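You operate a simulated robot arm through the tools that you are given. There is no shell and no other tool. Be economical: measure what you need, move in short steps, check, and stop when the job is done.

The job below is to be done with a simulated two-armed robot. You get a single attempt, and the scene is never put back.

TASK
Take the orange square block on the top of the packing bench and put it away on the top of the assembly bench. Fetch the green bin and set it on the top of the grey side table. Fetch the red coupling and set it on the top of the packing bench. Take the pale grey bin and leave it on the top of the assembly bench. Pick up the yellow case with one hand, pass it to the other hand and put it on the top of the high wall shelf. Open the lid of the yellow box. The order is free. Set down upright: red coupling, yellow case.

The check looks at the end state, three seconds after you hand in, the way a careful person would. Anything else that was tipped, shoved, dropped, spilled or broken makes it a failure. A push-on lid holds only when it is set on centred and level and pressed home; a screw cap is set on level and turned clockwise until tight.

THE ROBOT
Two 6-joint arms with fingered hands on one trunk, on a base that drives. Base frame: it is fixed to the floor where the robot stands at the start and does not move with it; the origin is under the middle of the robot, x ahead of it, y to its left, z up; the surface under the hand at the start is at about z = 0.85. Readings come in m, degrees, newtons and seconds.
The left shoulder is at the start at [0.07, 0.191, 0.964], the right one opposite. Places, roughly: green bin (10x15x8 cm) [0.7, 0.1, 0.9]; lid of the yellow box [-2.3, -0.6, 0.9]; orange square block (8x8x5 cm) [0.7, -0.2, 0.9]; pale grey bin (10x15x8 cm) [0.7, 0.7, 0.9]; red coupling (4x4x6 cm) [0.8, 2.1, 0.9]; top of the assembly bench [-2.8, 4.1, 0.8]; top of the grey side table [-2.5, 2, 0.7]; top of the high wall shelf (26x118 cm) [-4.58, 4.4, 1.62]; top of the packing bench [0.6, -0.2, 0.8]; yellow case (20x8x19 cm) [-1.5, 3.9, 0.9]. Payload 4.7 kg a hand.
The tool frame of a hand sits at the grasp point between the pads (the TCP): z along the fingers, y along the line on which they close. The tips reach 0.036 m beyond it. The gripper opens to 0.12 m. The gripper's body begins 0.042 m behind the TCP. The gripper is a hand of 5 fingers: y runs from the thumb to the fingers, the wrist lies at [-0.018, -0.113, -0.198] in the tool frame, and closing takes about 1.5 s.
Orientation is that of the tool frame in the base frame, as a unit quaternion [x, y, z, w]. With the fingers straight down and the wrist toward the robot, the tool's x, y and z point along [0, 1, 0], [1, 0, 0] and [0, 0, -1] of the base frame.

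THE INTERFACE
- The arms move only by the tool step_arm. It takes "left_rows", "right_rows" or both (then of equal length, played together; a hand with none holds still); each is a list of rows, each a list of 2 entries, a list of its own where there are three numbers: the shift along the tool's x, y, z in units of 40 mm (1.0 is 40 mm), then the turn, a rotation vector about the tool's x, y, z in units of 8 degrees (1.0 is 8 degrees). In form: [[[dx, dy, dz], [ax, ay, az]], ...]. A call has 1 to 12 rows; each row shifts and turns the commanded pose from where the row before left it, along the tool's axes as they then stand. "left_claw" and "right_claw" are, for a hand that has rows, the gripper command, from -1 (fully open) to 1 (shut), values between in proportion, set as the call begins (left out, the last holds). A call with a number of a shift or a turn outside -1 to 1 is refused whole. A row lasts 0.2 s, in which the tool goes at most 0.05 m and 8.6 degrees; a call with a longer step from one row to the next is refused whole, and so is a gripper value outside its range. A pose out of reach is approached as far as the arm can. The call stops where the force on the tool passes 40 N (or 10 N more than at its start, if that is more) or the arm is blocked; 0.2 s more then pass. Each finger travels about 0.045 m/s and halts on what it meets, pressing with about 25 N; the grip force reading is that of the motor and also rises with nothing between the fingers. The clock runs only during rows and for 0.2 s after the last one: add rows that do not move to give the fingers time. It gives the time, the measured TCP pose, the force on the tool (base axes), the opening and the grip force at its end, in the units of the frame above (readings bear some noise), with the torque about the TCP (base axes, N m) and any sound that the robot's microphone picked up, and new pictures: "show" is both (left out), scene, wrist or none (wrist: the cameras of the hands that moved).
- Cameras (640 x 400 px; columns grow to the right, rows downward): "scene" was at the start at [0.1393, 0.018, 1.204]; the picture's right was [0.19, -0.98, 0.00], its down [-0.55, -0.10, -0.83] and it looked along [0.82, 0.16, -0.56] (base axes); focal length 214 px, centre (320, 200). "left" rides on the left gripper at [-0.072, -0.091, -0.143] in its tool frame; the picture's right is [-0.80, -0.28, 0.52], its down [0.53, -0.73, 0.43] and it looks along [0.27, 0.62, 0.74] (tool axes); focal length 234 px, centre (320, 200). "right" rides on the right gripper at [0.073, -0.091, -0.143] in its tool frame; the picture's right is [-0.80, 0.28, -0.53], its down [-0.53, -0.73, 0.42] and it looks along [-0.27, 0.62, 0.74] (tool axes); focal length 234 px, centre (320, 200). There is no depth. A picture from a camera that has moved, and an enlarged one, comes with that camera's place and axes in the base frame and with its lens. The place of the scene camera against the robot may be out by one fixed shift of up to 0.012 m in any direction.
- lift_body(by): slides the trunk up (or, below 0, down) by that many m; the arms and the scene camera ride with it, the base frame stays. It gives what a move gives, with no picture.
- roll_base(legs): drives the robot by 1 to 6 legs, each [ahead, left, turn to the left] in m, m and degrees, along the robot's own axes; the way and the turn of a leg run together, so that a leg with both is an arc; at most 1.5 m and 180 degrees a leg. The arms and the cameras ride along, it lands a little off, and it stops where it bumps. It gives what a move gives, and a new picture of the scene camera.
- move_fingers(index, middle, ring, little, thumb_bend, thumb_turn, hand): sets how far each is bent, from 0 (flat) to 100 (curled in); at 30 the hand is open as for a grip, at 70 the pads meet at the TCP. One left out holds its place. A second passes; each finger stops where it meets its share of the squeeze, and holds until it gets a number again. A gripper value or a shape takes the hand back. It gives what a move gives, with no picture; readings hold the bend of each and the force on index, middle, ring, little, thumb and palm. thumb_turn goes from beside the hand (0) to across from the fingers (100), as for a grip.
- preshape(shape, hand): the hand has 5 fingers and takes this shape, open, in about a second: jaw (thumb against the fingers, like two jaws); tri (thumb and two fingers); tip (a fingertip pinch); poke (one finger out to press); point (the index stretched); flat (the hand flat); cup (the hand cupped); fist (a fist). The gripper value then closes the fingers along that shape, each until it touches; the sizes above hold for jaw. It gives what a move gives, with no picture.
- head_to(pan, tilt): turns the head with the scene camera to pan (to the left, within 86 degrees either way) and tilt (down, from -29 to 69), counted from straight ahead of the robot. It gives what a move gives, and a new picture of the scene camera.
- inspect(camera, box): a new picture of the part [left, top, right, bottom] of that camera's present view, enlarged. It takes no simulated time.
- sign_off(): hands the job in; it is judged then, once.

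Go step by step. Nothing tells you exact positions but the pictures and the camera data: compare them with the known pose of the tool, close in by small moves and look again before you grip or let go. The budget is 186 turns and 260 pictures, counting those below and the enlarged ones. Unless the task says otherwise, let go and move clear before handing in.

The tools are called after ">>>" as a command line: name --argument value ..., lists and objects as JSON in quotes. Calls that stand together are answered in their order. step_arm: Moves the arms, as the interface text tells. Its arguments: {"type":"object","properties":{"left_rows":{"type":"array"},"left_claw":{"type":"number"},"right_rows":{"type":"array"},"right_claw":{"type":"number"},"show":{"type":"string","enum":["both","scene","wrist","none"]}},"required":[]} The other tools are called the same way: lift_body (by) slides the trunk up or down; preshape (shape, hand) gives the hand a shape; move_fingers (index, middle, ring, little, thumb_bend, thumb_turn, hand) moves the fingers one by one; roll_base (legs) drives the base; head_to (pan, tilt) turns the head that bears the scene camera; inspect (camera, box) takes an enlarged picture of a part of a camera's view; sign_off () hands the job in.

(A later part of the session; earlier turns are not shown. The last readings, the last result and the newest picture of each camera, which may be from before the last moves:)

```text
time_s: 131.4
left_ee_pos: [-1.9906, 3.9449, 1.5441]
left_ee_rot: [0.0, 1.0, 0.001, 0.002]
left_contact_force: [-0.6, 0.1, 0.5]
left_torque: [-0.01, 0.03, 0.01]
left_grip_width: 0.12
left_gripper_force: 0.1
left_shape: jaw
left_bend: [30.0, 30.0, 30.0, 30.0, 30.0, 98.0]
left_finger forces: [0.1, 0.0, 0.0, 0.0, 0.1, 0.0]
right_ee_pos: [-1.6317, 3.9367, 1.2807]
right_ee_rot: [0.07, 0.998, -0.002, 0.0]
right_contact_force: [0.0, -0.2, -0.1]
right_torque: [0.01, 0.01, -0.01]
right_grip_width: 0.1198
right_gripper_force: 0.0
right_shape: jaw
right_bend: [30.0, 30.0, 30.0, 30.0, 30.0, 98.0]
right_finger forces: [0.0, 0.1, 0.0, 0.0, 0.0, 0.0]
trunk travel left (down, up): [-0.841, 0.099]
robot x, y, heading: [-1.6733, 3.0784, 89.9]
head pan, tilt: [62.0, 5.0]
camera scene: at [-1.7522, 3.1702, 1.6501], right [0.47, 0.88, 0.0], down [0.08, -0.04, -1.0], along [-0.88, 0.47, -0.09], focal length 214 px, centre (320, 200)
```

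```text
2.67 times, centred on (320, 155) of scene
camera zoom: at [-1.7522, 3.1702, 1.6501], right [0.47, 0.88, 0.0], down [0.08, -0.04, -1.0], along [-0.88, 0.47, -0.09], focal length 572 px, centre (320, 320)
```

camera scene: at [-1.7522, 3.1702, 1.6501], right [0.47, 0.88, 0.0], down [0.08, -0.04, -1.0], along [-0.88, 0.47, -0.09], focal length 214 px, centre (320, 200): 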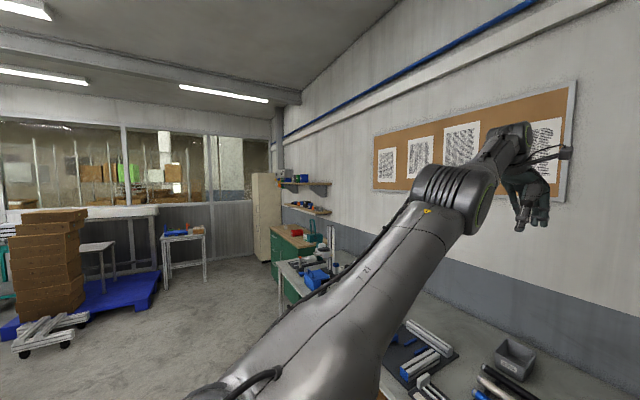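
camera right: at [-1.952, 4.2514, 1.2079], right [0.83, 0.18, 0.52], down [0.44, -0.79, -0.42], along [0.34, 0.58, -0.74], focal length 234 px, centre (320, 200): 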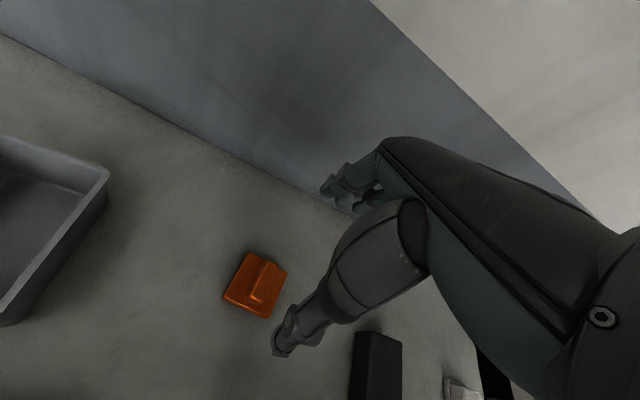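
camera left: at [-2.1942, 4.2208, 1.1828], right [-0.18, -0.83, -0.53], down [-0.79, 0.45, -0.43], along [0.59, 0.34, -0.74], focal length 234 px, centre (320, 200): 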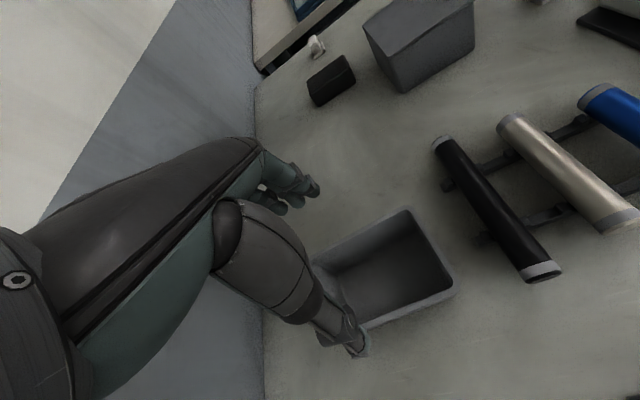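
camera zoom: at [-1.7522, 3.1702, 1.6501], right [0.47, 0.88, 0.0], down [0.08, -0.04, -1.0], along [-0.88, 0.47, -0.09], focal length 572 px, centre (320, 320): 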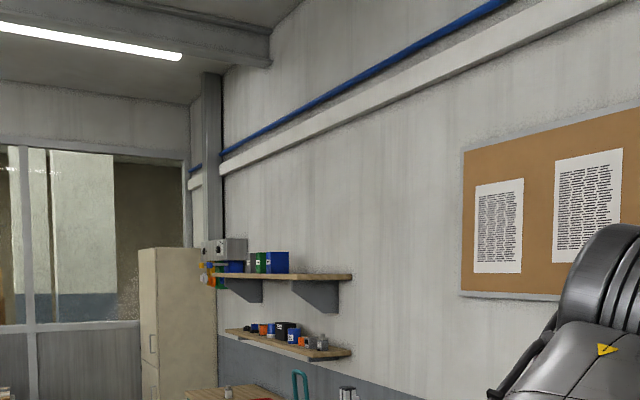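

The shelf's right end (x ≈ -4.42…-4.0) is free. Plan: pick with the left hand at the case's left end, pass to the right hand, which will place it. I shift the base right and set both hands.

>>> roll_base --legs '[[0, -0.17, 0]]'

>>> step_arm --right_rows '[[[-0.8, 0, -0.5], [0, 0, 0]], [[-0.8, 0, -0.5], [0, 0, 0]], [[-0.8, 0, -0.5], [0, 0, 0]], [[-0.8, 0, -0.5], [0, 0, 0]], [[-0.8, 0, -0.5], [0, 0, 0]], [[-0.8, 0, -0.5], [0, 0, 0]], [[-0.8, 0, -0.5], [0, 0, 0]], [[-0.8, 0, -0.5], [0, 0, 0]]]' --show "none"

>>> step_arm --left_rows '[[[-0.67, 0, 0.9], [0, 0, 0]], [[-0.67, 0, 0.9], [0, 0, 0]], [[-0.67, 0, 0.9], [0, 0, 0]], [[-0.67, 0, 0.9], [0, 0, 0]], [[-0.67, 0, 0.9], [0, 0, 0]], [[-0.67, 0, 0.9], [0, 0, 0]], [[-0.67, 0, 0.9], [0, 0, 0]], [[-0.67, 0, 0.9], [0, 0, 0]], [[0, 0, 0], [0, 0, 0]]]' --show "wrist"

>>> head_to --pan 0 --tilt 42

```text
time_s: 132.8
left_ee_pos: [-1.8257, 3.9449, 1.5427]
left_ee_rot: [0.001, 1.0, 0.0, 0.003]
left_contact_force: [-0.6, -0.2, -0.3]
left_torque: [0.0, -0.03, 0.02]
left_grip_width: 0.12
left_gripper_force: 0.1
left_shape: jaw
left_bend: [30.0, 30.0, 30.0, 30.0, 30.0, 98.0]
left_finger forces: [0.1, 0.0, 0.0, 0.0, 0.0, 0.0]
right_ee_pos: [-1.4669, 3.9366, 1.2822]
right_ee_rot: [0.07, 0.998, -0.003, 0.001]
right_contact_force: [-0.4, 0.7, 0.8]
right_torque: [-0.02, -0.06, -0.03]
right_grip_width: 0.1199
right_gripper_force: 0.2
right_shape: jaw
right_bend: [30.0, 30.0, 30.0, 30.0, 30.0, 98.0]
right_finger forces: [0.1, 0.1, 0.0, 0.1, 0.0, 0.0]
trunk travel left (down, up): [-0.841, 0.099]
robot x, y, heading: [-1.5071, 3.0739, 89.9]
head pan, tilt: [62.0, 5.0]
camera scene: at [-1.5876, 3.1697, 1.6499], right [0.47, 0.88, 0.0], down [0.08, -0.04, -1.0], along [-0.88, 0.47, -0.09], focal length 214 px, centre (320, 200)
```

scene: 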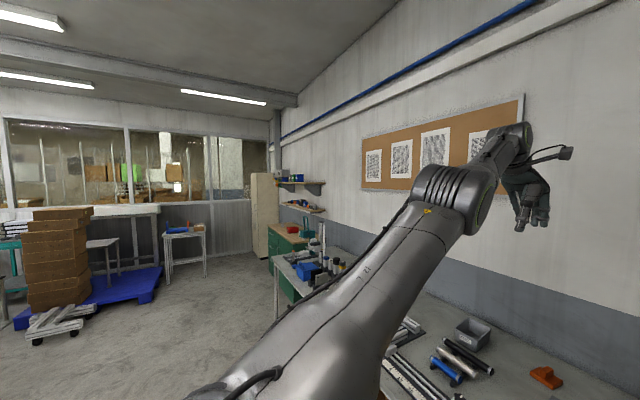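

```text
time_s: 134.7
left_ee_pos: [-1.8213, 3.9429, 1.5447]
left_ee_rot: [0.001, 1.0, 0.001, 0.001]
left_contact_force: [0.1, 0.6, 1.4]
left_torque: [0.03, 0.04, -0.02]
left_grip_width: 0.1201
left_gripper_force: 0.2
left_shape: jaw
left_bend: [30.0, 30.0, 30.0, 30.0, 30.0, 98.0]
left_finger forces: [0.1, 0.1, 0.0, 0.0, 0.1, 0.0]
right_ee_pos: [-1.2092, 3.9007, 1.4414]
right_ee_rot: [0.069, 0.998, -0.002, 0.0]
right_contact_force: [0.2, -0.2, -0.1]
right_torque: [0.01, 0.04, 0.01]
right_grip_width: 0.1197
right_gripper_force: 0.0
right_shape: jaw
right_bend: [30.0, 30.0, 30.0, 30.0, 30.0, 98.0]
right_finger forces: [0.1, 0.0, 0.1, 0.0, 0.1, 0.0]
trunk travel left (down, up): [-0.841, 0.099]
robot x, y, heading: [-1.5022, 3.0777, 89.8]
head pan, tilt: [62.0, 5.0]
```

```text
time_s: 136.7
left_ee_pos: [-1.6065, 4.0158, 1.2833]
left_ee_rot: [0.0, 1.0, -0.001, 0.002]
left_contact_force: [-0.5, -0.4, -0.4]
left_torque: [0.01, 0.0, 0.01]
left_grip_width: 0.1202
left_gripper_force: 0.1
left_shape: jaw
left_bend: [30.0, 30.0, 30.0, 30.0, 30.0, 98.0]
left_finger forces: [0.0, 0.0, 0.1, 0.1, 0.1, 0.0]
left hand out of reach, approached as far as the arm can: row 1, 2, 3, 4, 5, 6, 7
right_ee_pos: [-1.2112, 3.901, 1.44]
right_ee_rot: [0.07, 0.998, -0.003, 0.0]
right_contact_force: [0.0, -0.2, 0.0]
right_torque: [0.02, 0.01, 0.0]
right_grip_width: 0.1198
right_gripper_force: 0.2
right_shape: jaw
right_bend: [30.0, 30.0, 30.0, 30.0, 30.0, 98.0]
right_finger forces: [0.0, 0.1, 0.1, 0.1, 0.0, 0.0]
trunk travel left (down, up): [-0.841, 0.099]
robot x, y, heading: [-1.5059, 3.0769, 89.7]
head pan, tilt: [62.0, 5.0]
camera left: at [-1.5353, 3.9254, 1.4271], right [0.81, -0.28, -0.52], down [-0.53, -0.73, -0.43], along [-0.26, 0.62, -0.74], focal length 234 px, centre (320, 200)
```

left: 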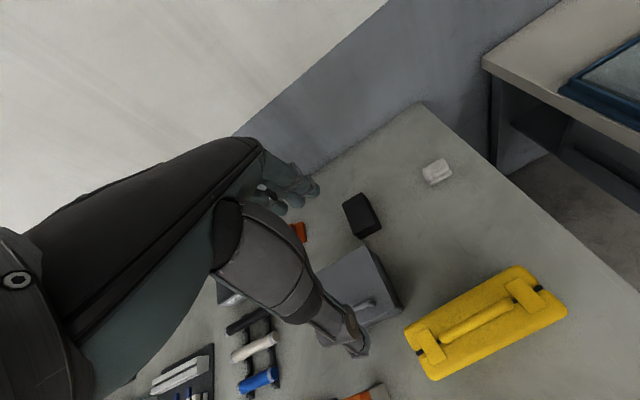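

```text
time_s: 138.0
left_ee_pos: [-1.6063, 4.0158, 1.2826]
left_ee_rot: [0.002, 1.0, -0.001, 0.002]
left_contact_force: [0.3, -0.5, 0.1]
left_torque: [0.0, -0.05, 0.0]
left_grip_width: 0.1199
left_gripper_force: 0.1
left_shape: jaw
left_bend: [30.0, 30.0, 30.0, 30.0, 30.0, 98.0]
left_finger forces: [0.1, 0.0, 0.1, 0.0, 0.0, 0.1]
right_ee_pos: [-1.2117, 3.8996, 1.4415]
right_ee_rot: [0.07, 0.998, -0.004, 0.0]
right_contact_force: [0.7, -0.1, 0.1]
right_torque: [-0.02, 0.0, -0.02]
right_grip_width: 0.1196
right_gripper_force: 0.1
right_shape: jaw
right_bend: [30.0, 30.0, 30.0, 30.0, 30.0, 98.0]
right_finger forces: [0.1, 0.0, 0.0, 0.0, 0.0, 0.0]
trunk travel left (down, up): [-0.841, 0.099]
robot x, y, heading: [-1.5085, 3.0733, 89.7]
head pan, tilt: [0.0, 42.0]
camera scene: at [-1.5027, 3.2096, 1.5915], right [1.0, 0.0, 0.0], down [0.0, -0.67, -0.74], along [0.0, 0.74, -0.67], focal length 214 px, centre (320, 200)
```

scene: 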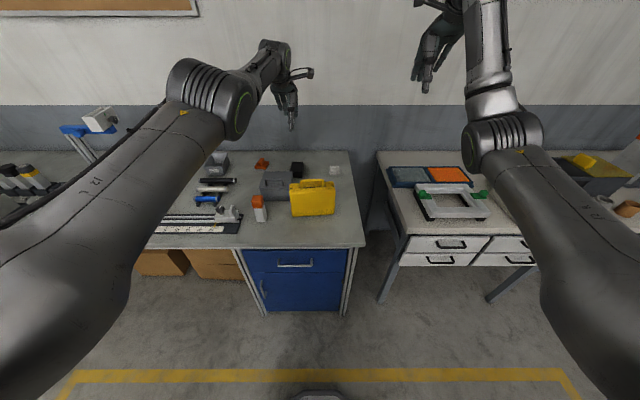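

The case top is well seen: centre (-1.532, 3.943), yaw +4°. I bring the left hand over its left end at (-1.592, 3.939).

>>> step_arm --left_rows '[[[-0.07, -0.39, 0.9], [0, 0, 0]], [[-0.07, -0.39, 0.9], [0, 0, 0]], [[-0.07, -0.39, 0.9], [0, 0, 0]], [[-0.07, -0.39, 0.9], [0, 0, 0]], [[-0.07, -0.39, 0.9], [0, 0, -0.5]], [[0, 0, 0], [0, 0, 0]]]'

```text
time_s: 139.4
left_ee_pos: [-1.576, 4.0098, 1.1054]
left_ee_rot: [-0.035, 0.999, 0.0, 0.001]
left_contact_force: [-0.4, -0.1, -0.3]
left_torque: [0.02, -0.01, -0.03]
left_grip_width: 0.1198
left_gripper_force: 0.0
left_shape: jaw
left_bend: [30.0, 30.0, 30.0, 30.0, 30.0, 98.0]
left_finger forces: [0.1, 0.1, 0.0, 0.0, 0.1, 0.0]
left hand out of reach, approached as far as the arm can: row 1, 2, 3, 4, 5
right_ee_pos: [-1.2102, 3.9003, 1.4402]
right_ee_rot: [0.071, 0.997, -0.003, 0.0]
right_contact_force: [0.1, 0.5, 0.1]
right_torque: [0.04, 0.0, -0.01]
right_grip_width: 0.1199
right_gripper_force: 0.0
right_shape: jaw
right_bend: [30.0, 30.0, 30.0, 30.0, 30.0, 98.0]
right_finger forces: [0.0, 0.1, 0.1, 0.0, 0.0, 0.0]
trunk travel left (down, up): [-0.841, 0.099]
robot x, y, heading: [-1.5058, 3.0735, 89.8]
head pan, tilt: [0.0, 42.0]
camera scene: at [-1.5025, 3.2091, 1.5915], right [1.0, 0.0, 0.0], down [0.0, -0.67, -0.74], along [0.0, 0.74, -0.67], focal length 214 px, centre (320, 200)
camera left: at [-1.4983, 3.9244, 1.2487], right [0.82, -0.22, -0.52], down [-0.48, -0.77, -0.43], along [-0.31, 0.6, -0.74], focal length 234 px, centre (320, 200)
```

scene: 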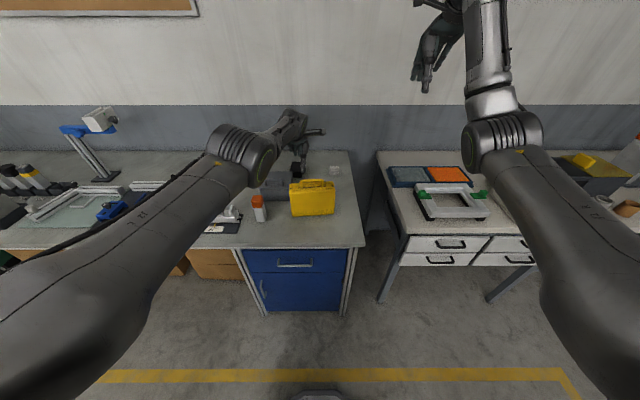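
left: 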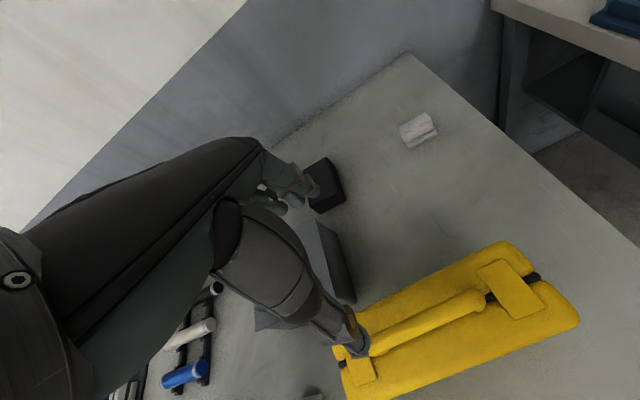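

The hand is at its inner reach limit, so I raise it slightly and move the base back 8 cm.

>>> step_arm --left_rows '[[[0, 0, -0.9], [0, 0, 0]], [[0, 0, -0.9], [0, 0, 0]], [[0, 0, 0], [0, 0, 0]]]' --show "none"

>>> roll_base --legs '[[-0.08, 0, 0]]'

>>> inspect --camera "left" --box '[0, 0, 640, 400]'

```text
time_s: 140.2
left_ee_pos: [-1.5745, 4.0157, 1.1744]
left_ee_rot: [-0.034, 0.999, 0.0, 0.002]
left_contact_force: [-1.3, 0.5, 0.6]
left_torque: [-0.01, 0.01, -0.02]
left_grip_width: 0.1199
left_gripper_force: 0.1
left_shape: jaw
left_bend: [30.0, 30.0, 30.0, 30.0, 30.0, 98.0]
left_finger forces: [0.0, 0.0, 0.0, 0.1, 0.0, 0.0]
left hand out of reach, approached as far as the arm can: row 1
right_ee_pos: [-1.2103, 3.9014, 1.4394]
right_ee_rot: [0.07, 0.998, -0.002, 0.0]
right_contact_force: [-0.7, -0.8, 0.4]
right_torque: [-0.04, 0.01, 0.01]
right_grip_width: 0.1197
right_gripper_force: 0.0
right_shape: jaw
right_bend: [30.0, 30.0, 30.0, 30.0, 30.0, 98.0]
right_finger forces: [0.0, 0.0, 0.0, 0.1, 0.1, 0.0]
trunk travel left (down, up): [-0.841, 0.099]
robot x, y, heading: [-1.5064, 3.0746, 89.7]
head pan, tilt: [0.0, 42.0]
```

```text
time_s: 141.2
left_ee_pos: [-1.5762, 3.9413, 1.1693]
left_ee_rot: [-0.034, 0.999, -0.004, 0.001]
left_contact_force: [-1.1, 0.6, -0.6]
left_torque: [-0.06, 0.0, 0.02]
left_grip_width: 0.12
left_gripper_force: 0.1
left_shape: jaw
left_bend: [30.0, 30.0, 30.0, 30.0, 30.0, 98.0]
left_finger forces: [0.1, 0.0, 0.1, 0.0, 0.0, 0.1]
right_ee_pos: [-1.2119, 3.8283, 1.4348]
right_ee_rot: [0.071, 0.997, -0.007, 0.0]
right_contact_force: [-1.1, 1.1, 0.3]
right_torque: [-0.06, 0.01, -0.04]
right_grip_width: 0.1197
right_gripper_force: 0.0
right_shape: jaw
right_bend: [30.0, 30.0, 30.0, 30.0, 30.0, 98.0]
right_finger forces: [0.1, 0.1, 0.1, 0.0, 0.0, 0.0]
trunk travel left (down, up): [-0.841, 0.099]
robot x, y, heading: [-1.5091, 2.9975, 89.8]
head pan, tilt: [0.0, 42.0]
camera scene: at [-1.5026, 3.1381, 1.5904], right [1.0, 0.0, 0.0], down [0.0, -0.67, -0.74], along [0.0, 0.74, -0.67], focal length 214 px, centre (320, 200)
```

scene: 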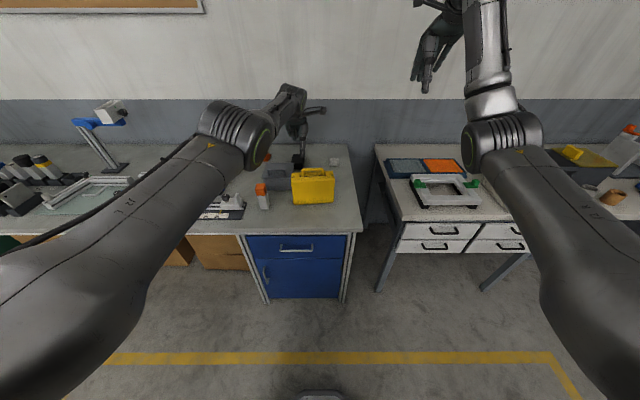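

```text
1.00 times, centred on (320, 200) of left (not enlarged: the box is as wide or as high as the picture)
camera zoom: at [-1.4981, 3.8562, 1.3147], right [0.82, -0.23, -0.52], down [-0.48, -0.77, -0.42], along [-0.31, 0.6, -0.74], focal length 234 px, centre (320, 200)
```

zoom: 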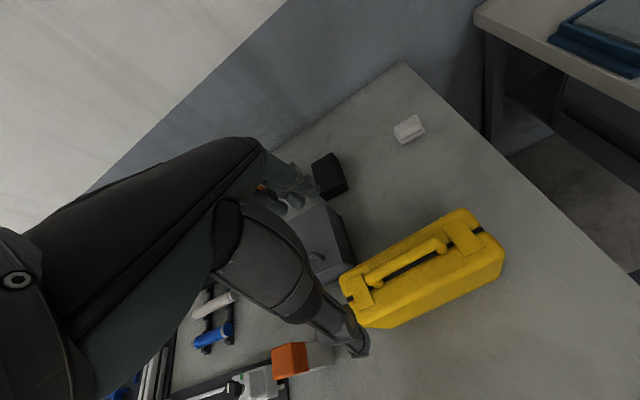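

Grip point (-1.588, 3.939) is confirmed. I narrow the hand a little (dark case is near the fingertips) and descend.

>>> step_arm --left_rows '[[[0.3, 0, 0], [0, 0, 0]], [[0, 0, 0.7], [0, 0, 0]], [[0, 0, 0.7], [0, 0, 0]], [[0, 0, 0.7], [0, 0, 0]], [[0, 0, 0.7], [0, 0, 0]], [[0, 0, 0.4], [0, 0, 0]], [[0, 0, 0], [0, 0, 0]]]' --left_claw -0.7

>>> inspect --camera "scene" --box '[240, 110, 400, 210]'

```text
time_s: 142.8
left_ee_pos: [-1.5923, 3.9258, 1.0493]
left_ee_rot: [-0.035, 0.999, -0.001, 0.003]
left_contact_force: [-0.1, -0.4, 0.3]
left_torque: [0.02, 0.03, 0.01]
left_grip_width: 0.1021
left_gripper_force: 0.1
left_shape: jaw
left_bend: [26.0, 33.0, 31.0, 32.0, 47.0, 98.0]
left_finger forces: [0.0, 0.1, 0.0, 0.0, 0.0, 0.0]
left hand out of reach, approached as far as the arm can: row 1, 4, 5, 6
right_ee_pos: [-1.2109, 3.8199, 1.4402]
right_ee_rot: [0.07, 0.998, -0.003, 0.0]
right_contact_force: [0.0, 0.7, 0.0]
right_torque: [0.02, -0.02, 0.02]
right_grip_width: 0.1194
right_gripper_force: 0.0
right_shape: jaw
right_bend: [30.0, 30.0, 30.0, 30.0, 30.0, 98.0]
right_finger forces: [0.1, 0.0, 0.1, 0.0, 0.0, 0.0]
trunk travel left (down, up): [-0.841, 0.099]
robot x, y, heading: [-1.504, 2.9968, 90.0]
head pan, tilt: [0.0, 42.0]
camera scene: at [-1.5024, 3.1291, 1.5916], right [1.0, 0.0, 0.0], down [0.0, -0.67, -0.74], along [0.0, 0.74, -0.67], focal length 214 px, centre (320, 200)
camera left: at [-1.5145, 3.8404, 1.1943], right [0.82, -0.22, -0.52], down [-0.48, -0.77, -0.43], along [-0.31, 0.6, -0.74], focal length 234 px, centre (320, 200)
```

scene: 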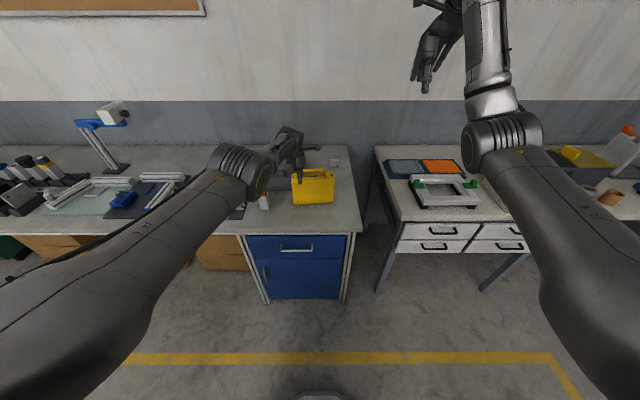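
left: 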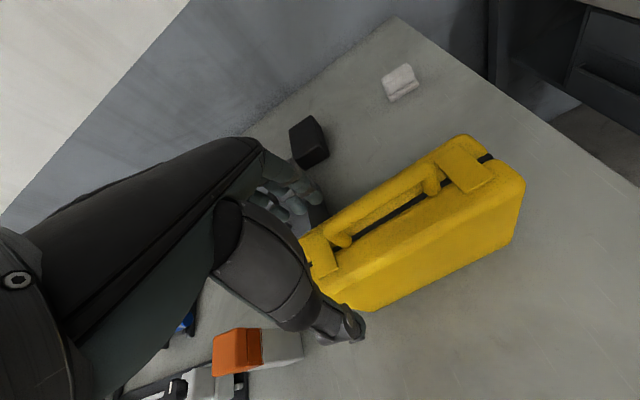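

```text
4.00 times, centred on (320, 160) of scene
camera zoom: at [-1.5024, 3.1291, 1.5916], right [1.0, 0.0, 0.0], down [0.0, -0.67, -0.74], along [0.0, 0.74, -0.67], focal length 858 px, centre (320, 360)
```

zoom: 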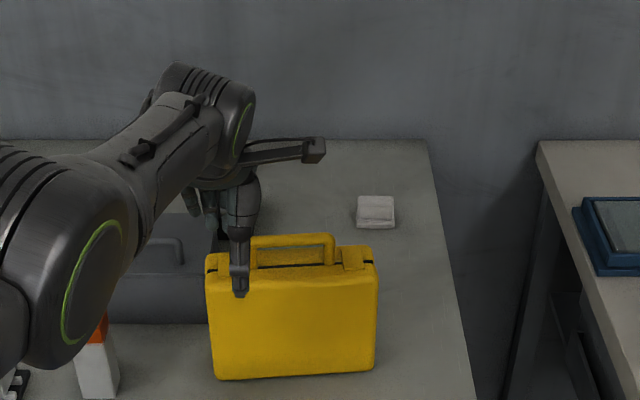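

The left hand straddles the case top. I correct 13 mm forward and lower the trunk 4.5 cm to bring the palm just over the handle.

>>> step_arm --left_rows '[[[0, 0.33, 0], [0, 0, 0]], [[0, 0, 0], [0, 0, 0]]]' --show "none"

>>> lift_body --by -0.042

>>> inspect --camera "scene" --box '[240, 110, 400, 210]'

>>> inspect --camera "left" --box '[0, 0, 640, 400]'

```text
time_s: 143.4
left_ee_pos: [-1.5963, 3.9279, 1.0508]
left_ee_rot: [-0.035, 0.999, -0.001, 0.002]
left_contact_force: [0.2, 0.8, -0.1]
left_torque: [0.01, -0.01, 0.03]
left_grip_width: 0.1021
left_gripper_force: 0.0
left_shape: jaw
left_bend: [26.0, 33.0, 31.0, 32.0, 47.0, 98.0]
left_finger forces: [0.0, 0.1, 0.0, 0.1, 0.0, 0.0]
left hand out of reach, approached as far as the arm can: row 1
right_ee_pos: [-1.2116, 3.8222, 1.44]
right_ee_rot: [0.069, 0.998, -0.002, -0.001]
right_contact_force: [-0.3, -0.1, 0.2]
right_torque: [-0.01, 0.02, 0.0]
right_grip_width: 0.1197
right_gripper_force: 0.1
right_shape: jaw
right_bend: [30.0, 30.0, 30.0, 30.0, 30.0, 98.0]
right_finger forces: [0.1, 0.1, 0.0, 0.0, 0.0, 0.0]
trunk travel left (down, up): [-0.841, 0.099]
robot x, y, heading: [-1.5054, 2.9967, 90.2]
head pan, tilt: [0.0, 42.0]
```

```text
time_s: 144.3
left_ee_pos: [-1.5965, 3.9281, 1.0091]
left_ee_rot: [-0.035, 0.999, 0.0, 0.002]
left_contact_force: [0.8, 0.2, -0.3]
left_torque: [-0.03, 0.02, -0.03]
left_grip_width: 0.1021
left_gripper_force: 0.0
left_shape: jaw
left_bend: [26.0, 33.0, 31.0, 32.0, 47.0, 98.0]
left_finger forces: [0.0, 0.0, 0.0, 0.1, 0.0, 0.1]
right_ee_pos: [-1.2116, 3.8201, 1.3972]
right_ee_rot: [0.069, 0.998, -0.003, 0.0]
right_contact_force: [0.9, -0.2, 0.7]
right_torque: [0.01, -0.01, 0.02]
right_grip_width: 0.1197
right_gripper_force: 0.1
right_shape: jaw
right_bend: [30.0, 30.0, 30.0, 30.0, 30.0, 98.0]
right_finger forces: [0.0, 0.0, 0.0, 0.0, 0.0, 0.0]
trunk travel left (down, up): [-0.799, 0.141]
robot x, y, heading: [-1.5076, 2.9951, 89.7]
head pan, tilt: [0.0, 42.0]
```

```text
4.00 times, centred on (320, 160) of scene
camera zoom: at [-1.5029, 3.1295, 1.5495], right [1.0, 0.0, 0.0], down [0.0, -0.67, -0.74], along [0.0, 0.74, -0.67], focal length 858 px, centre (320, 360)
```

zoom: 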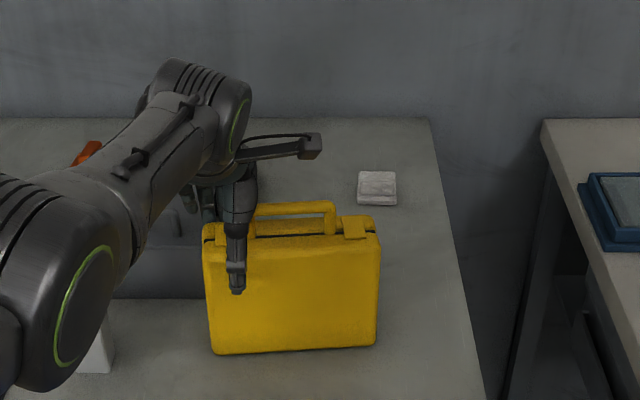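

```text
1.00 times, centred on (320, 200) of left (not enlarged: the box is as wide or as high as the picture)
camera zoom: at [-1.5183, 3.8431, 1.1546], right [0.82, -0.22, -0.52], down [-0.48, -0.77, -0.43], along [-0.31, 0.6, -0.74], focal length 234 px, centre (320, 200)
```

zoom: 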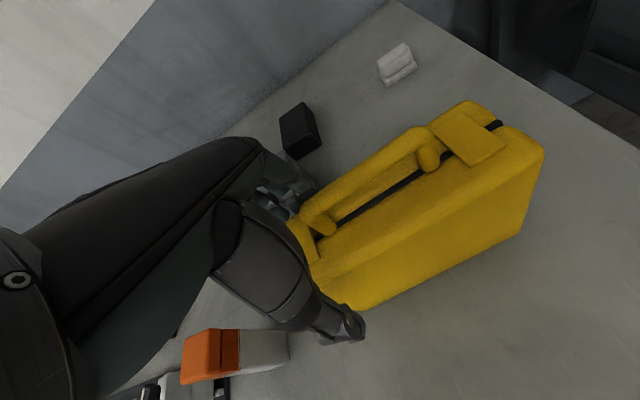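

No contact, straddled. I close the left hand.

>>> step_arm --left_rows '[[[0, 0, 0], [0, 0, 0]], [[0, 0, 0], [0, 0, 0]], [[0, 0, 0], [0, 0, 0]], [[0, 0, 0], [0, 0, 0]], [[0, 0, 0], [0, 0, 0]], [[0, 0, 0], [0, 0, 0]], [[0, 0, 0], [0, 0, 0]]]' --left_claw 1 --show "wrist"

```text
time_s: 145.9
left_ee_pos: [-1.5957, 3.9293, 1.009]
left_ee_rot: [-0.035, 0.999, 0.0, 0.002]
left_contact_force: [-0.8, -1.7, 0.0]
left_torque: [-0.05, 0.04, -0.08]
left_grip_width: 0.0698
left_gripper_force: 24.6
left_shape: jaw
left_bend: [27.0, 37.0, 35.0, 42.0, 72.0, 100.0]
left_finger forces: [11.8, 6.4, 3.0, 0.0, 22.5, 0.0]
right_ee_pos: [-1.2114, 3.8218, 1.3976]
right_ee_rot: [0.07, 0.998, -0.003, 0.0]
right_contact_force: [-0.3, 0.5, -0.3]
right_torque: [-0.01, 0.03, 0.02]
right_grip_width: 0.1196
right_gripper_force: 0.0
right_shape: jaw
right_bend: [30.0, 30.0, 30.0, 30.0, 30.0, 98.0]
right_finger forces: [0.0, 0.1, 0.0, 0.0, 0.0, 0.1]
trunk travel left (down, up): [-0.799, 0.141]
robot x, y, heading: [-1.5054, 2.9936, 90.0]
head pan, tilt: [0.0, 42.0]
camera left: at [-1.5183, 3.8434, 1.1539], right [0.82, -0.22, -0.52], down [-0.48, -0.77, -0.43], along [-0.31, 0.6, -0.74], focal length 234 px, centre (320, 200)
```

left: 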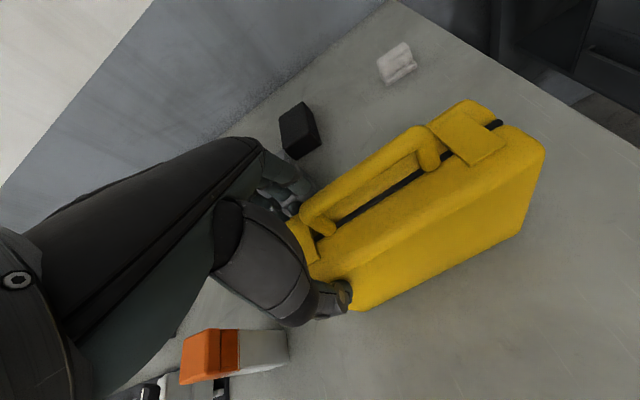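

Gripped at 70 mm. I lift 4 cm with the trunk to test the hold.

>>> lift_body --by 0.04

>>> inspect --camera "scene" --box '[240, 110, 400, 210]'

```text
time_s: 146.7
left_ee_pos: [-1.5956, 3.9301, 1.0476]
left_ee_rot: [-0.036, 0.999, -0.002, 0.002]
left_contact_force: [-0.6, -0.6, -5.9]
left_torque: [-0.08, 0.26, 0.05]
left_grip_width: 0.0696
left_gripper_force: 24.8
left_shape: jaw
left_bend: [27.0, 37.0, 35.0, 42.0, 72.0, 100.0]
left_finger forces: [12.6, 7.4, 3.4, 0.0, 23.4, 0.0]
right_ee_pos: [-1.2126, 3.8242, 1.436]
right_ee_rot: [0.069, 0.998, -0.003, 0.0]
right_contact_force: [0.1, 0.0, -1.3]
right_torque: [0.03, 0.01, 0.0]
right_grip_width: 0.1193
right_gripper_force: 0.0
right_shape: jaw
right_bend: [30.0, 30.0, 30.0, 30.0, 30.0, 98.0]
right_finger forces: [0.1, 0.1, 0.0, 0.0, 0.1, 0.0]
trunk travel left (down, up): [-0.839, 0.101]
robot x, y, heading: [-1.5027, 2.9931, 89.9]
head pan, tilt: [0.0, 42.0]
```

```text
4.00 times, centred on (320, 160) of scene
camera zoom: at [-1.5027, 3.1318, 1.5892], right [1.0, 0.0, 0.0], down [0.0, -0.67, -0.74], along [0.0, 0.74, -0.67], focal length 858 px, centre (320, 360)
```

zoom: 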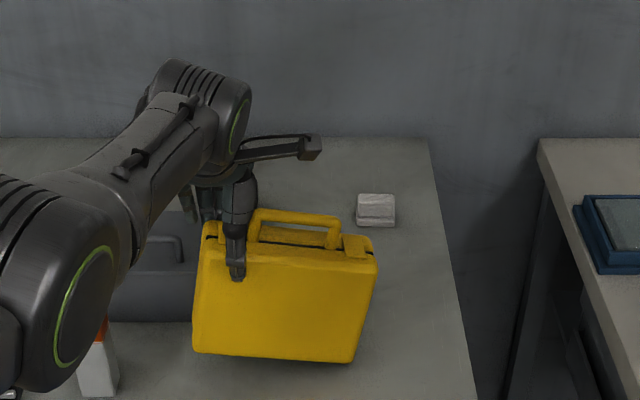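

The case lifted (about 0.55 kg) but sags a few degrees. The hands' camera brackets would clash if both came from above, so the right hand will take the right end from the side, fingers horizontal. I raise the trunk and turn the right hand well away first.

>>> lift_body --by 0.1

>>> step_arm --right_rows '[[[-0.2, 0, 0], [0, 0, -0.75]], [[-0.2, 0, 0], [0, 0, -0.75]], [[-0.2, 0, 0], [0, 0.95, 0]], [[0, 0, 0], [0, 0.95, 0]], [[0, 0, 0], [0, 0.95, 0]], [[0, 0, 0], [0, 0.95, 0]], [[0, 0, 0], [0, 0.95, 0]], [[0, 0, 0], [0, 0.95, 0]], [[0, 0, 0], [0, 0.95, 0]], [[0, 0, 0], [0, 0.95, 0]], [[0, 0, 0], [0, 0.95, 0]], [[0, 0, 0], [0, 0.95, 0]]]'

```text
time_s: 148.0
left_ee_pos: [-1.5969, 3.9292, 1.1479]
left_ee_rot: [-0.035, 0.999, -0.002, 0.002]
left_contact_force: [0.0, 0.2, -5.2]
left_torque: [-0.05, 0.3, 0.0]
left_grip_width: 0.0696
left_gripper_force: 25.1
left_shape: jaw
left_bend: [27.0, 37.0, 35.0, 42.0, 72.0, 100.0]
left_finger forces: [12.6, 7.4, 3.5, 0.1, 23.3, 0.0]
right_ee_pos: [-1.211, 3.8232, 1.5374]
right_ee_rot: [0.07, 0.998, -0.004, 0.0]
right_contact_force: [-0.4, 1.0, -0.1]
right_torque: [0.01, -0.01, 0.01]
right_grip_width: 0.12
right_gripper_force: 0.0
right_shape: jaw
right_bend: [30.0, 30.0, 30.0, 30.0, 30.0, 98.0]
right_finger forces: [0.0, 0.1, 0.1, 0.1, 0.1, 0.1]
trunk travel left (down, up): [-0.939, 0.001]
robot x, y, heading: [-1.5056, 2.993, 90.1]
head pan, tilt: [0.0, 42.0]
```

```text
time_s: 150.6
left_ee_pos: [-1.597, 3.9311, 1.1492]
left_ee_rot: [-0.036, 0.999, -0.001, 0.001]
left_contact_force: [-0.3, -0.6, -6.5]
left_torque: [-0.06, 0.25, 0.02]
left_grip_width: 0.0699
left_gripper_force: 25.1
left_shape: jaw
left_bend: [27.0, 37.0, 35.0, 42.0, 72.0, 100.0]
left_finger forces: [12.7, 7.3, 3.3, 0.1, 23.3, 0.0]
right_ee_pos: [-1.187, 3.8237, 1.5358]
right_ee_rot: [-0.025, 0.787, -0.025, -0.616]
right_contact_force: [0.3, 0.4, 0.6]
right_torque: [-0.01, -0.04, 0.0]
right_grip_width: 0.1197
right_gripper_force: 0.0
right_shape: jaw
right_bend: [30.0, 30.0, 30.0, 30.0, 30.0, 98.0]
right_finger forces: [0.0, 0.0, 0.0, 0.0, 0.0, 0.1]
trunk travel left (down, up): [-0.939, 0.001]
robot x, y, heading: [-1.5034, 2.994, 89.6]
head pan, tilt: [0.0, 42.0]
camera scene: at [-1.502, 3.1318, 1.6893], right [1.0, 0.0, 0.0], down [0.0, -0.67, -0.74], along [0.0, 0.74, -0.67], focal length 214 px, centre (320, 200)
camera right: at [-1.0591, 3.7404, 1.6406], right [0.68, 0.32, -0.66], down [-0.23, -0.76, -0.61], along [-0.69, 0.57, -0.44], focal length 234 px, centre (320, 200)
```

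scene: 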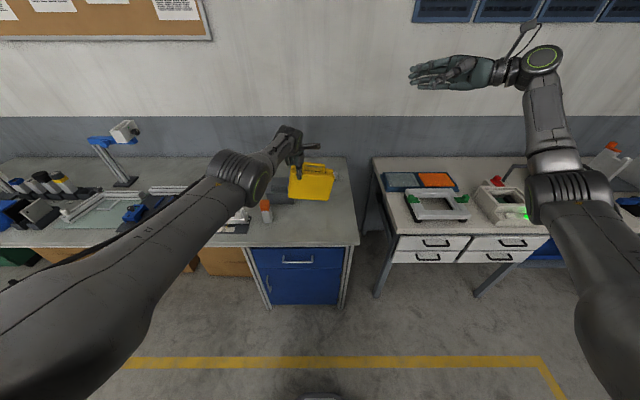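
right: 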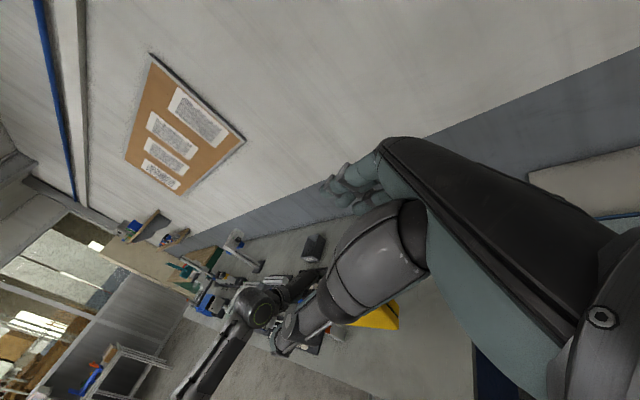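

The right hand turns sideways well. I finish the turn to level and look at the hanging case.

>>> step_arm --right_rows '[[[0, 0, 0], [0, 0.9, 0]], [[0, 0, 0], [0, 0.9, 0]], [[0, 0, 0], [0, 0, 0]]]' --show "none"

>>> inspect --camera "scene" --box '[240, 120, 400, 220]'

>>> inspect --camera "left" --box '[0, 0, 640, 400]'

```text
time_s: 151.4
left_ee_pos: [-1.5969, 3.9289, 1.1486]
left_ee_rot: [-0.035, 0.999, -0.001, 0.001]
left_contact_force: [-0.4, -0.6, -5.8]
left_torque: [-0.04, 0.3, -0.01]
left_grip_width: 0.0696
left_gripper_force: 25.0
left_shape: jaw
left_bend: [27.0, 37.0, 35.0, 42.0, 72.0, 100.0]
left_finger forces: [12.6, 7.3, 3.4, 0.1, 23.3, 0.0]
right_ee_pos: [-1.1863, 3.8229, 1.537]
right_ee_rot: [0.022, -0.704, 0.028, 0.71]
right_contact_force: [0.3, 0.7, -0.6]
right_torque: [0.0, 0.01, -0.02]
right_grip_width: 0.1198
right_gripper_force: 0.1
right_shape: jaw
right_bend: [30.0, 30.0, 30.0, 30.0, 30.0, 98.0]
right_finger forces: [0.0, 0.0, 0.1, 0.0, 0.0, 0.1]
trunk travel left (down, up): [-0.939, 0.001]
robot x, y, heading: [-1.5049, 2.9967, 89.4]
head pan, tilt: [0.0, 42.0]
```

```text
4.00 times, centred on (320, 170) of scene
camera zoom: at [-1.5033, 3.1312, 1.6894], right [1.0, 0.0, 0.0], down [0.0, -0.67, -0.74], along [0.0, 0.74, -0.67], focal length 858 px, centre (320, 320)
```

zoom: 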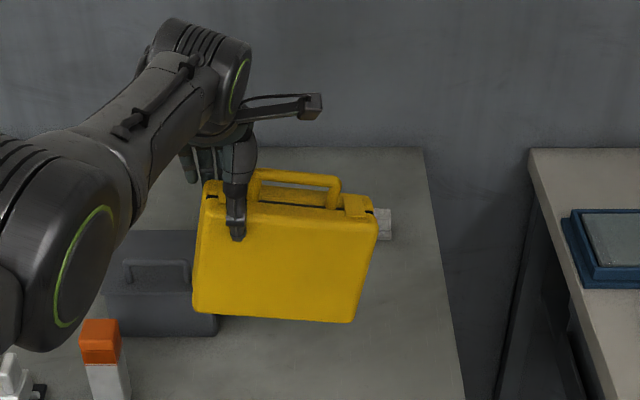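

```text
1.00 times, centred on (320, 200) of left (not enlarged: the box is as wide or as high as the picture)
camera zoom: at [-1.5185, 3.8443, 1.2933], right [0.82, -0.22, -0.52], down [-0.48, -0.77, -0.42], along [-0.31, 0.6, -0.74], focal length 234 px, centre (320, 200)
```

zoom: 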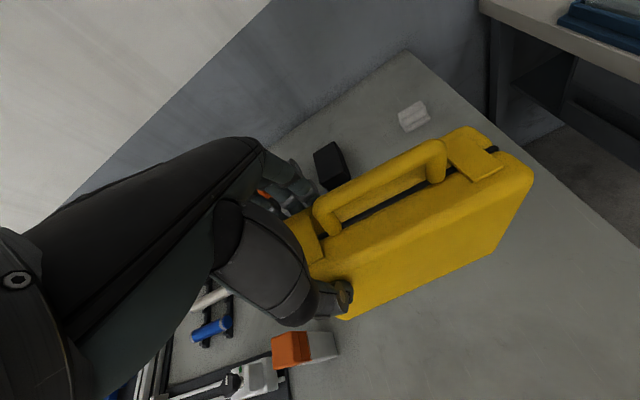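

The case hangs steadily, its right face at about (-1.444, 3.945, 1.05). I bring the open right hand down beside it.

>>> step_arm --right_rows '[[[-1, 0.25, 0.25], [0, 0, 0]], [[-1, 0.25, 0.25], [0, 0, 0]], [[-1, 0.25, 0.25], [0, 0, 0]], [[-1, 0.25, 0.25], [0, 0, 0]], [[-1, 0.25, 0.25], [0, 0, 0]], [[-1, 0.25, 0.25], [0, 0, 0]], [[-1, 0.25, 0.25], [0, 0, 0]], [[-1, 0.25, 0.25], [0, 0, 0]], [[-1, 0.25, 0.25], [0, 0, 0]], [[-1, 0.25, 0.25], [0, 0, 0]], [[-1, 0.25, 0.25], [0, 0, 0]], [[-0.9, 0.25, 0.25], [0, 0, 0]]]'

>>> inspect --camera "scene" --box '[240, 120, 480, 270]'

```text
time_s: 154.0
left_ee_pos: [-1.597, 3.9308, 1.1481]
left_ee_rot: [-0.034, 0.999, 0.0, 0.002]
left_contact_force: [-0.3, 0.0, -5.1]
left_torque: [-0.07, 0.29, 0.0]
left_grip_width: 0.0695
left_gripper_force: 25.0
left_shape: jaw
left_bend: [27.0, 37.0, 35.0, 42.0, 72.0, 100.0]
left_finger forces: [12.6, 7.3, 3.4, 0.0, 23.3, 0.0]
right_ee_pos: [-1.3222, 3.8471, 1.1524]
right_ee_rot: [0.023, -0.704, 0.026, 0.71]
right_contact_force: [-0.2, -0.2, 0.2]
right_torque: [-0.02, -0.03, -0.01]
right_grip_width: 0.1197
right_gripper_force: 0.0
right_shape: jaw
right_bend: [30.0, 30.0, 30.0, 30.0, 30.0, 98.0]
right_finger forces: [0.0, 0.0, 0.0, 0.0, 0.0, 0.1]
right hand out of reach, approached as far as the arm can: row 7, 8, 9, 10, 11, 12
trunk travel left (down, up): [-0.939, 0.001]
robot x, y, heading: [-1.5057, 2.9942, 89.5]
head pan, tilt: [0.0, 42.0]
camera scene: at [-1.5033, 3.1316, 1.6893], right [1.0, 0.0, 0.0], down [0.0, -0.67, -0.74], along [0.0, 0.74, -0.67], focal length 214 px, centre (320, 200)
camera right: at [-1.173, 3.7668, 1.2227], right [0.5, 0.31, -0.81], down [-0.38, -0.76, -0.52], along [-0.78, 0.57, -0.26], focal length 234 px, centre (320, 200)
```

scene: 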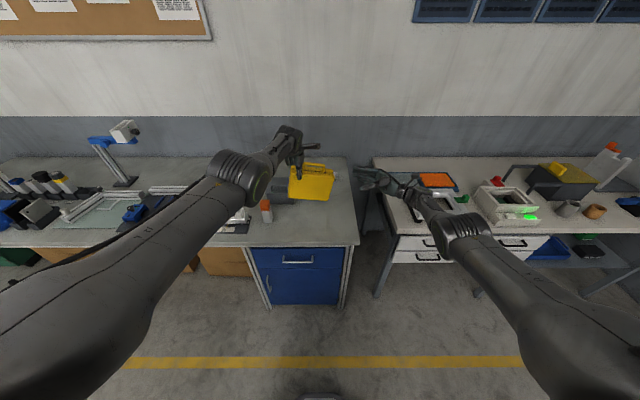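
right: 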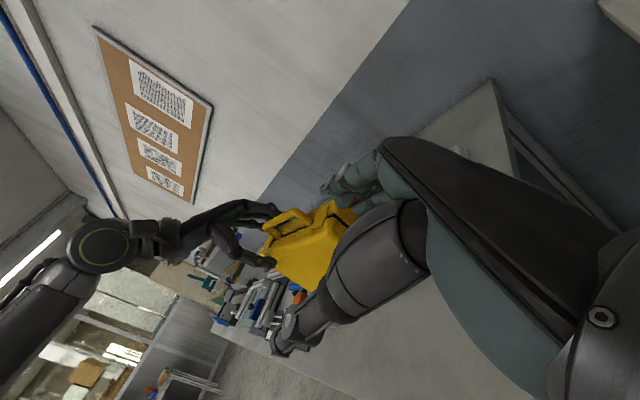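

```text
2.67 times, centred on (360, 195) of scene
camera zoom: at [-1.5033, 3.1316, 1.6893], right [1.0, 0.0, 0.0], down [0.0, -0.67, -0.74], along [0.0, 0.74, -0.67], focal length 572 px, centre (213, 213)
```

zoom: 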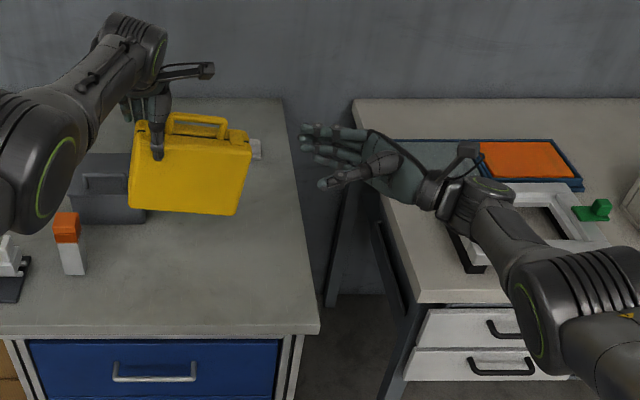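

The right arm is at its outer reach there, so I raise the case and bring it nearer to the robot with the left arm instead.

>>> step_arm --left_rows '[[[0, 0, -0.6], [0, 0, 0]], [[0, 0, -0.8], [0, 0, 0]], [[0, -0.3, -0.8], [0, 0, 0]], [[0, -0.4, -0.8], [0, 0, 0]], [[0, -0.4, -0.8], [0, 0, 0]], [[0, -0.4, -0.8], [0, 0, 0]], [[0, -0.4, -0.8], [0, 0, 0]], [[0, -0.3, -0.6], [0, 0, 0]], [[0, 0, 0], [0, 0, 0]]]'

```text
time_s: 156.0
left_ee_pos: [-1.5738, 3.9281, 1.3886]
left_ee_rot: [-0.036, 0.999, -0.003, 0.002]
left_contact_force: [0.0, 0.3, -5.1]
left_torque: [-0.08, 0.21, 0.02]
left_grip_width: 0.0693
left_gripper_force: 24.9
left_shape: jaw
left_bend: [27.0, 37.0, 35.0, 42.0, 72.0, 100.0]
left_finger forces: [12.9, 7.2, 3.3, 0.0, 23.2, 0.0]
left hand out of reach, approached as far as the arm can: row 2, 3, 4, 5, 6, 7, 8
right_ee_pos: [-1.3219, 3.8464, 1.1508]
right_ee_rot: [0.022, -0.704, 0.027, 0.709]
right_contact_force: [-0.4, 0.1, -0.1]
right_torque: [0.01, -0.02, 0.01]
right_grip_width: 0.1198
right_gripper_force: 0.1
right_shape: jaw
right_bend: [30.0, 30.0, 30.0, 30.0, 30.0, 98.0]
right_finger forces: [0.0, 0.0, 0.0, 0.0, 0.0, 0.0]
trunk travel left (down, up): [-0.939, 0.001]
robot x, y, heading: [-1.5065, 2.9956, 90.0]
head pan, tilt: [0.0, 42.0]
camera scene: at [-1.5032, 3.132, 1.6893], right [1.0, 0.0, 0.0], down [0.0, -0.67, -0.74], along [0.0, 0.74, -0.67], focal length 214 px, centre (320, 200)
camera left: at [-1.4945, 3.8432, 1.5347], right [0.82, -0.22, -0.52], down [-0.48, -0.77, -0.42], along [-0.31, 0.6, -0.74], focal length 234 px, centre (320, 200)
```

scene: 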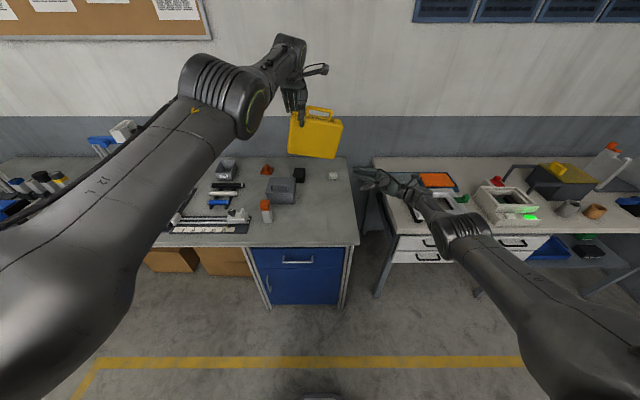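
left: 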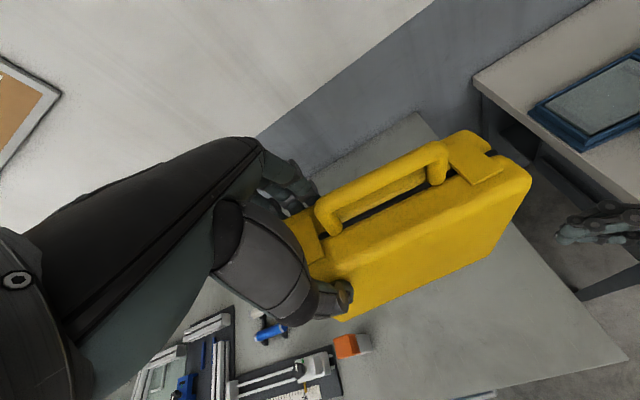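

The left arm has an inner reach limit here. Swinging the case's right end toward the robot (about 29°) will let the right arm reach it; I turn the left hand and the right hand alike.

>>> step_arm --left_rows '[[[0, 0, 0], [0, 0, 0.6]], [[0, 0, 0], [0, 0, 0.6]], [[0, 0, 0], [0, 0, 0.6]], [[0, 0, 0], [0, 0, 0.6]], [[0, 0, 0], [0, 0, 0.6]], [[0, 0, 0], [0, 0, 0.6]], [[0, 0, 0], [0, 0, 0]]]' --right_rows '[[[0, 0, -0.4], [-0.6, 0, 0]], [[0, 0, -0.4], [-0.6, 0, 0]], [[0, 0, 0], [-0.6, 0, 0]], [[0.3, 0, 0], [-0.6, 0, 0]], [[0.3, 0, 0], [-0.6, 0, 0]], [[0.5, 0, 0], [-0.6, 0, 0]], [[0.5, 0, 0], [0, 0, 0]]]'

>>> inspect --camera "scene" --box '[240, 80, 440, 205]'

```text
time_s: 157.6
left_ee_pos: [-1.5739, 3.9217, 1.391]
left_ee_rot: [0.214, 0.977, 0.0, 0.002]
left_contact_force: [-0.2, -0.8, -6.4]
left_torque: [0.06, 0.25, 0.0]
left_grip_width: 0.0695
left_gripper_force: 25.2
left_shape: jaw
left_bend: [27.0, 37.0, 35.0, 42.0, 72.0, 100.0]
left_finger forces: [12.8, 7.1, 3.3, 0.0, 23.3, 0.1]
left hand out of reach, approached as far as the arm can: row 6
right_ee_pos: [-1.2887, 3.8474, 1.2143]
right_ee_rot: [-0.156, -0.689, -0.149, 0.692]
right_contact_force: [0.2, -0.3, 0.6]
right_torque: [-0.01, 0.02, 0.01]
right_grip_width: 0.1198
right_gripper_force: 0.1
right_shape: jaw
right_bend: [30.0, 30.0, 30.0, 30.0, 30.0, 98.0]
right_finger forces: [0.1, 0.0, 0.0, 0.0, 0.0, 0.0]
trunk travel left (down, up): [-0.939, 0.001]
robot x, y, heading: [-1.5024, 2.9906, 90.1]
head pan, tilt: [0.0, 42.0]
camera scene: at [-1.5028, 3.1311, 1.6893], right [1.0, 0.0, 0.0], down [0.0, -0.67, -0.74], along [0.0, 0.74, -0.67], focal length 214 px, centre (320, 200)
camera right: at [-1.1979, 3.7048, 1.2862], right [0.59, 0.03, -0.81], down [-0.7, -0.49, -0.52], along [-0.41, 0.87, -0.27], focal length 234 px, centre (320, 200)
camera left: at [-1.5471, 3.8093, 1.5346], right [0.61, -0.59, -0.52], down [-0.79, -0.44, -0.43], along [0.02, 0.67, -0.74], focal length 234 px, centre (320, 200)
```

scene: 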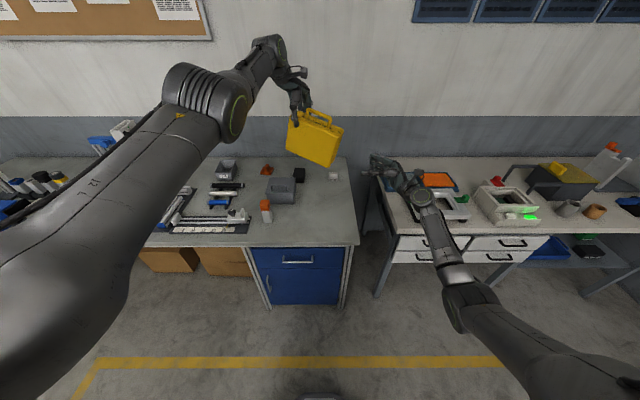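
right: 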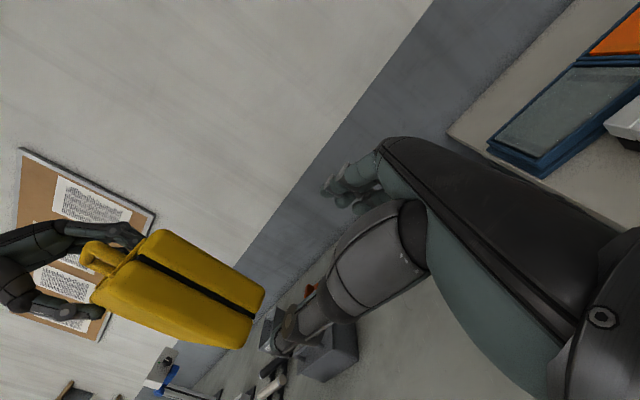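
left: 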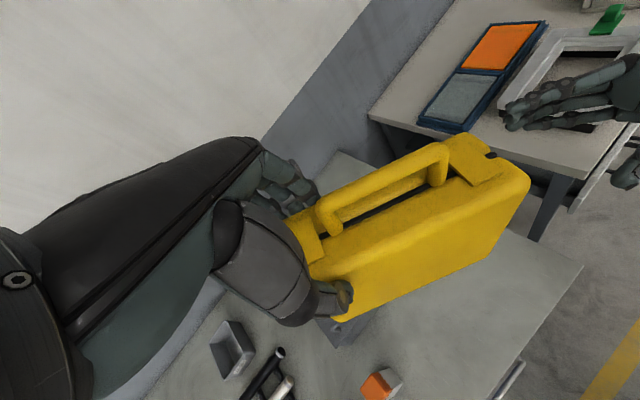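

```text
3.20 times, centred on (340, 142) of scene
camera zoom: at [-1.5028, 3.1311, 1.6893], right [1.0, 0.0, 0.0], down [0.0, -0.67, -0.74], along [0.0, 0.74, -0.67], focal length 686 px, centre (256, 384)
```

zoom: 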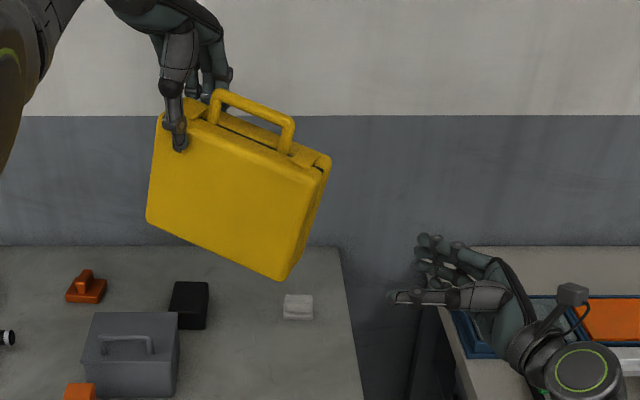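

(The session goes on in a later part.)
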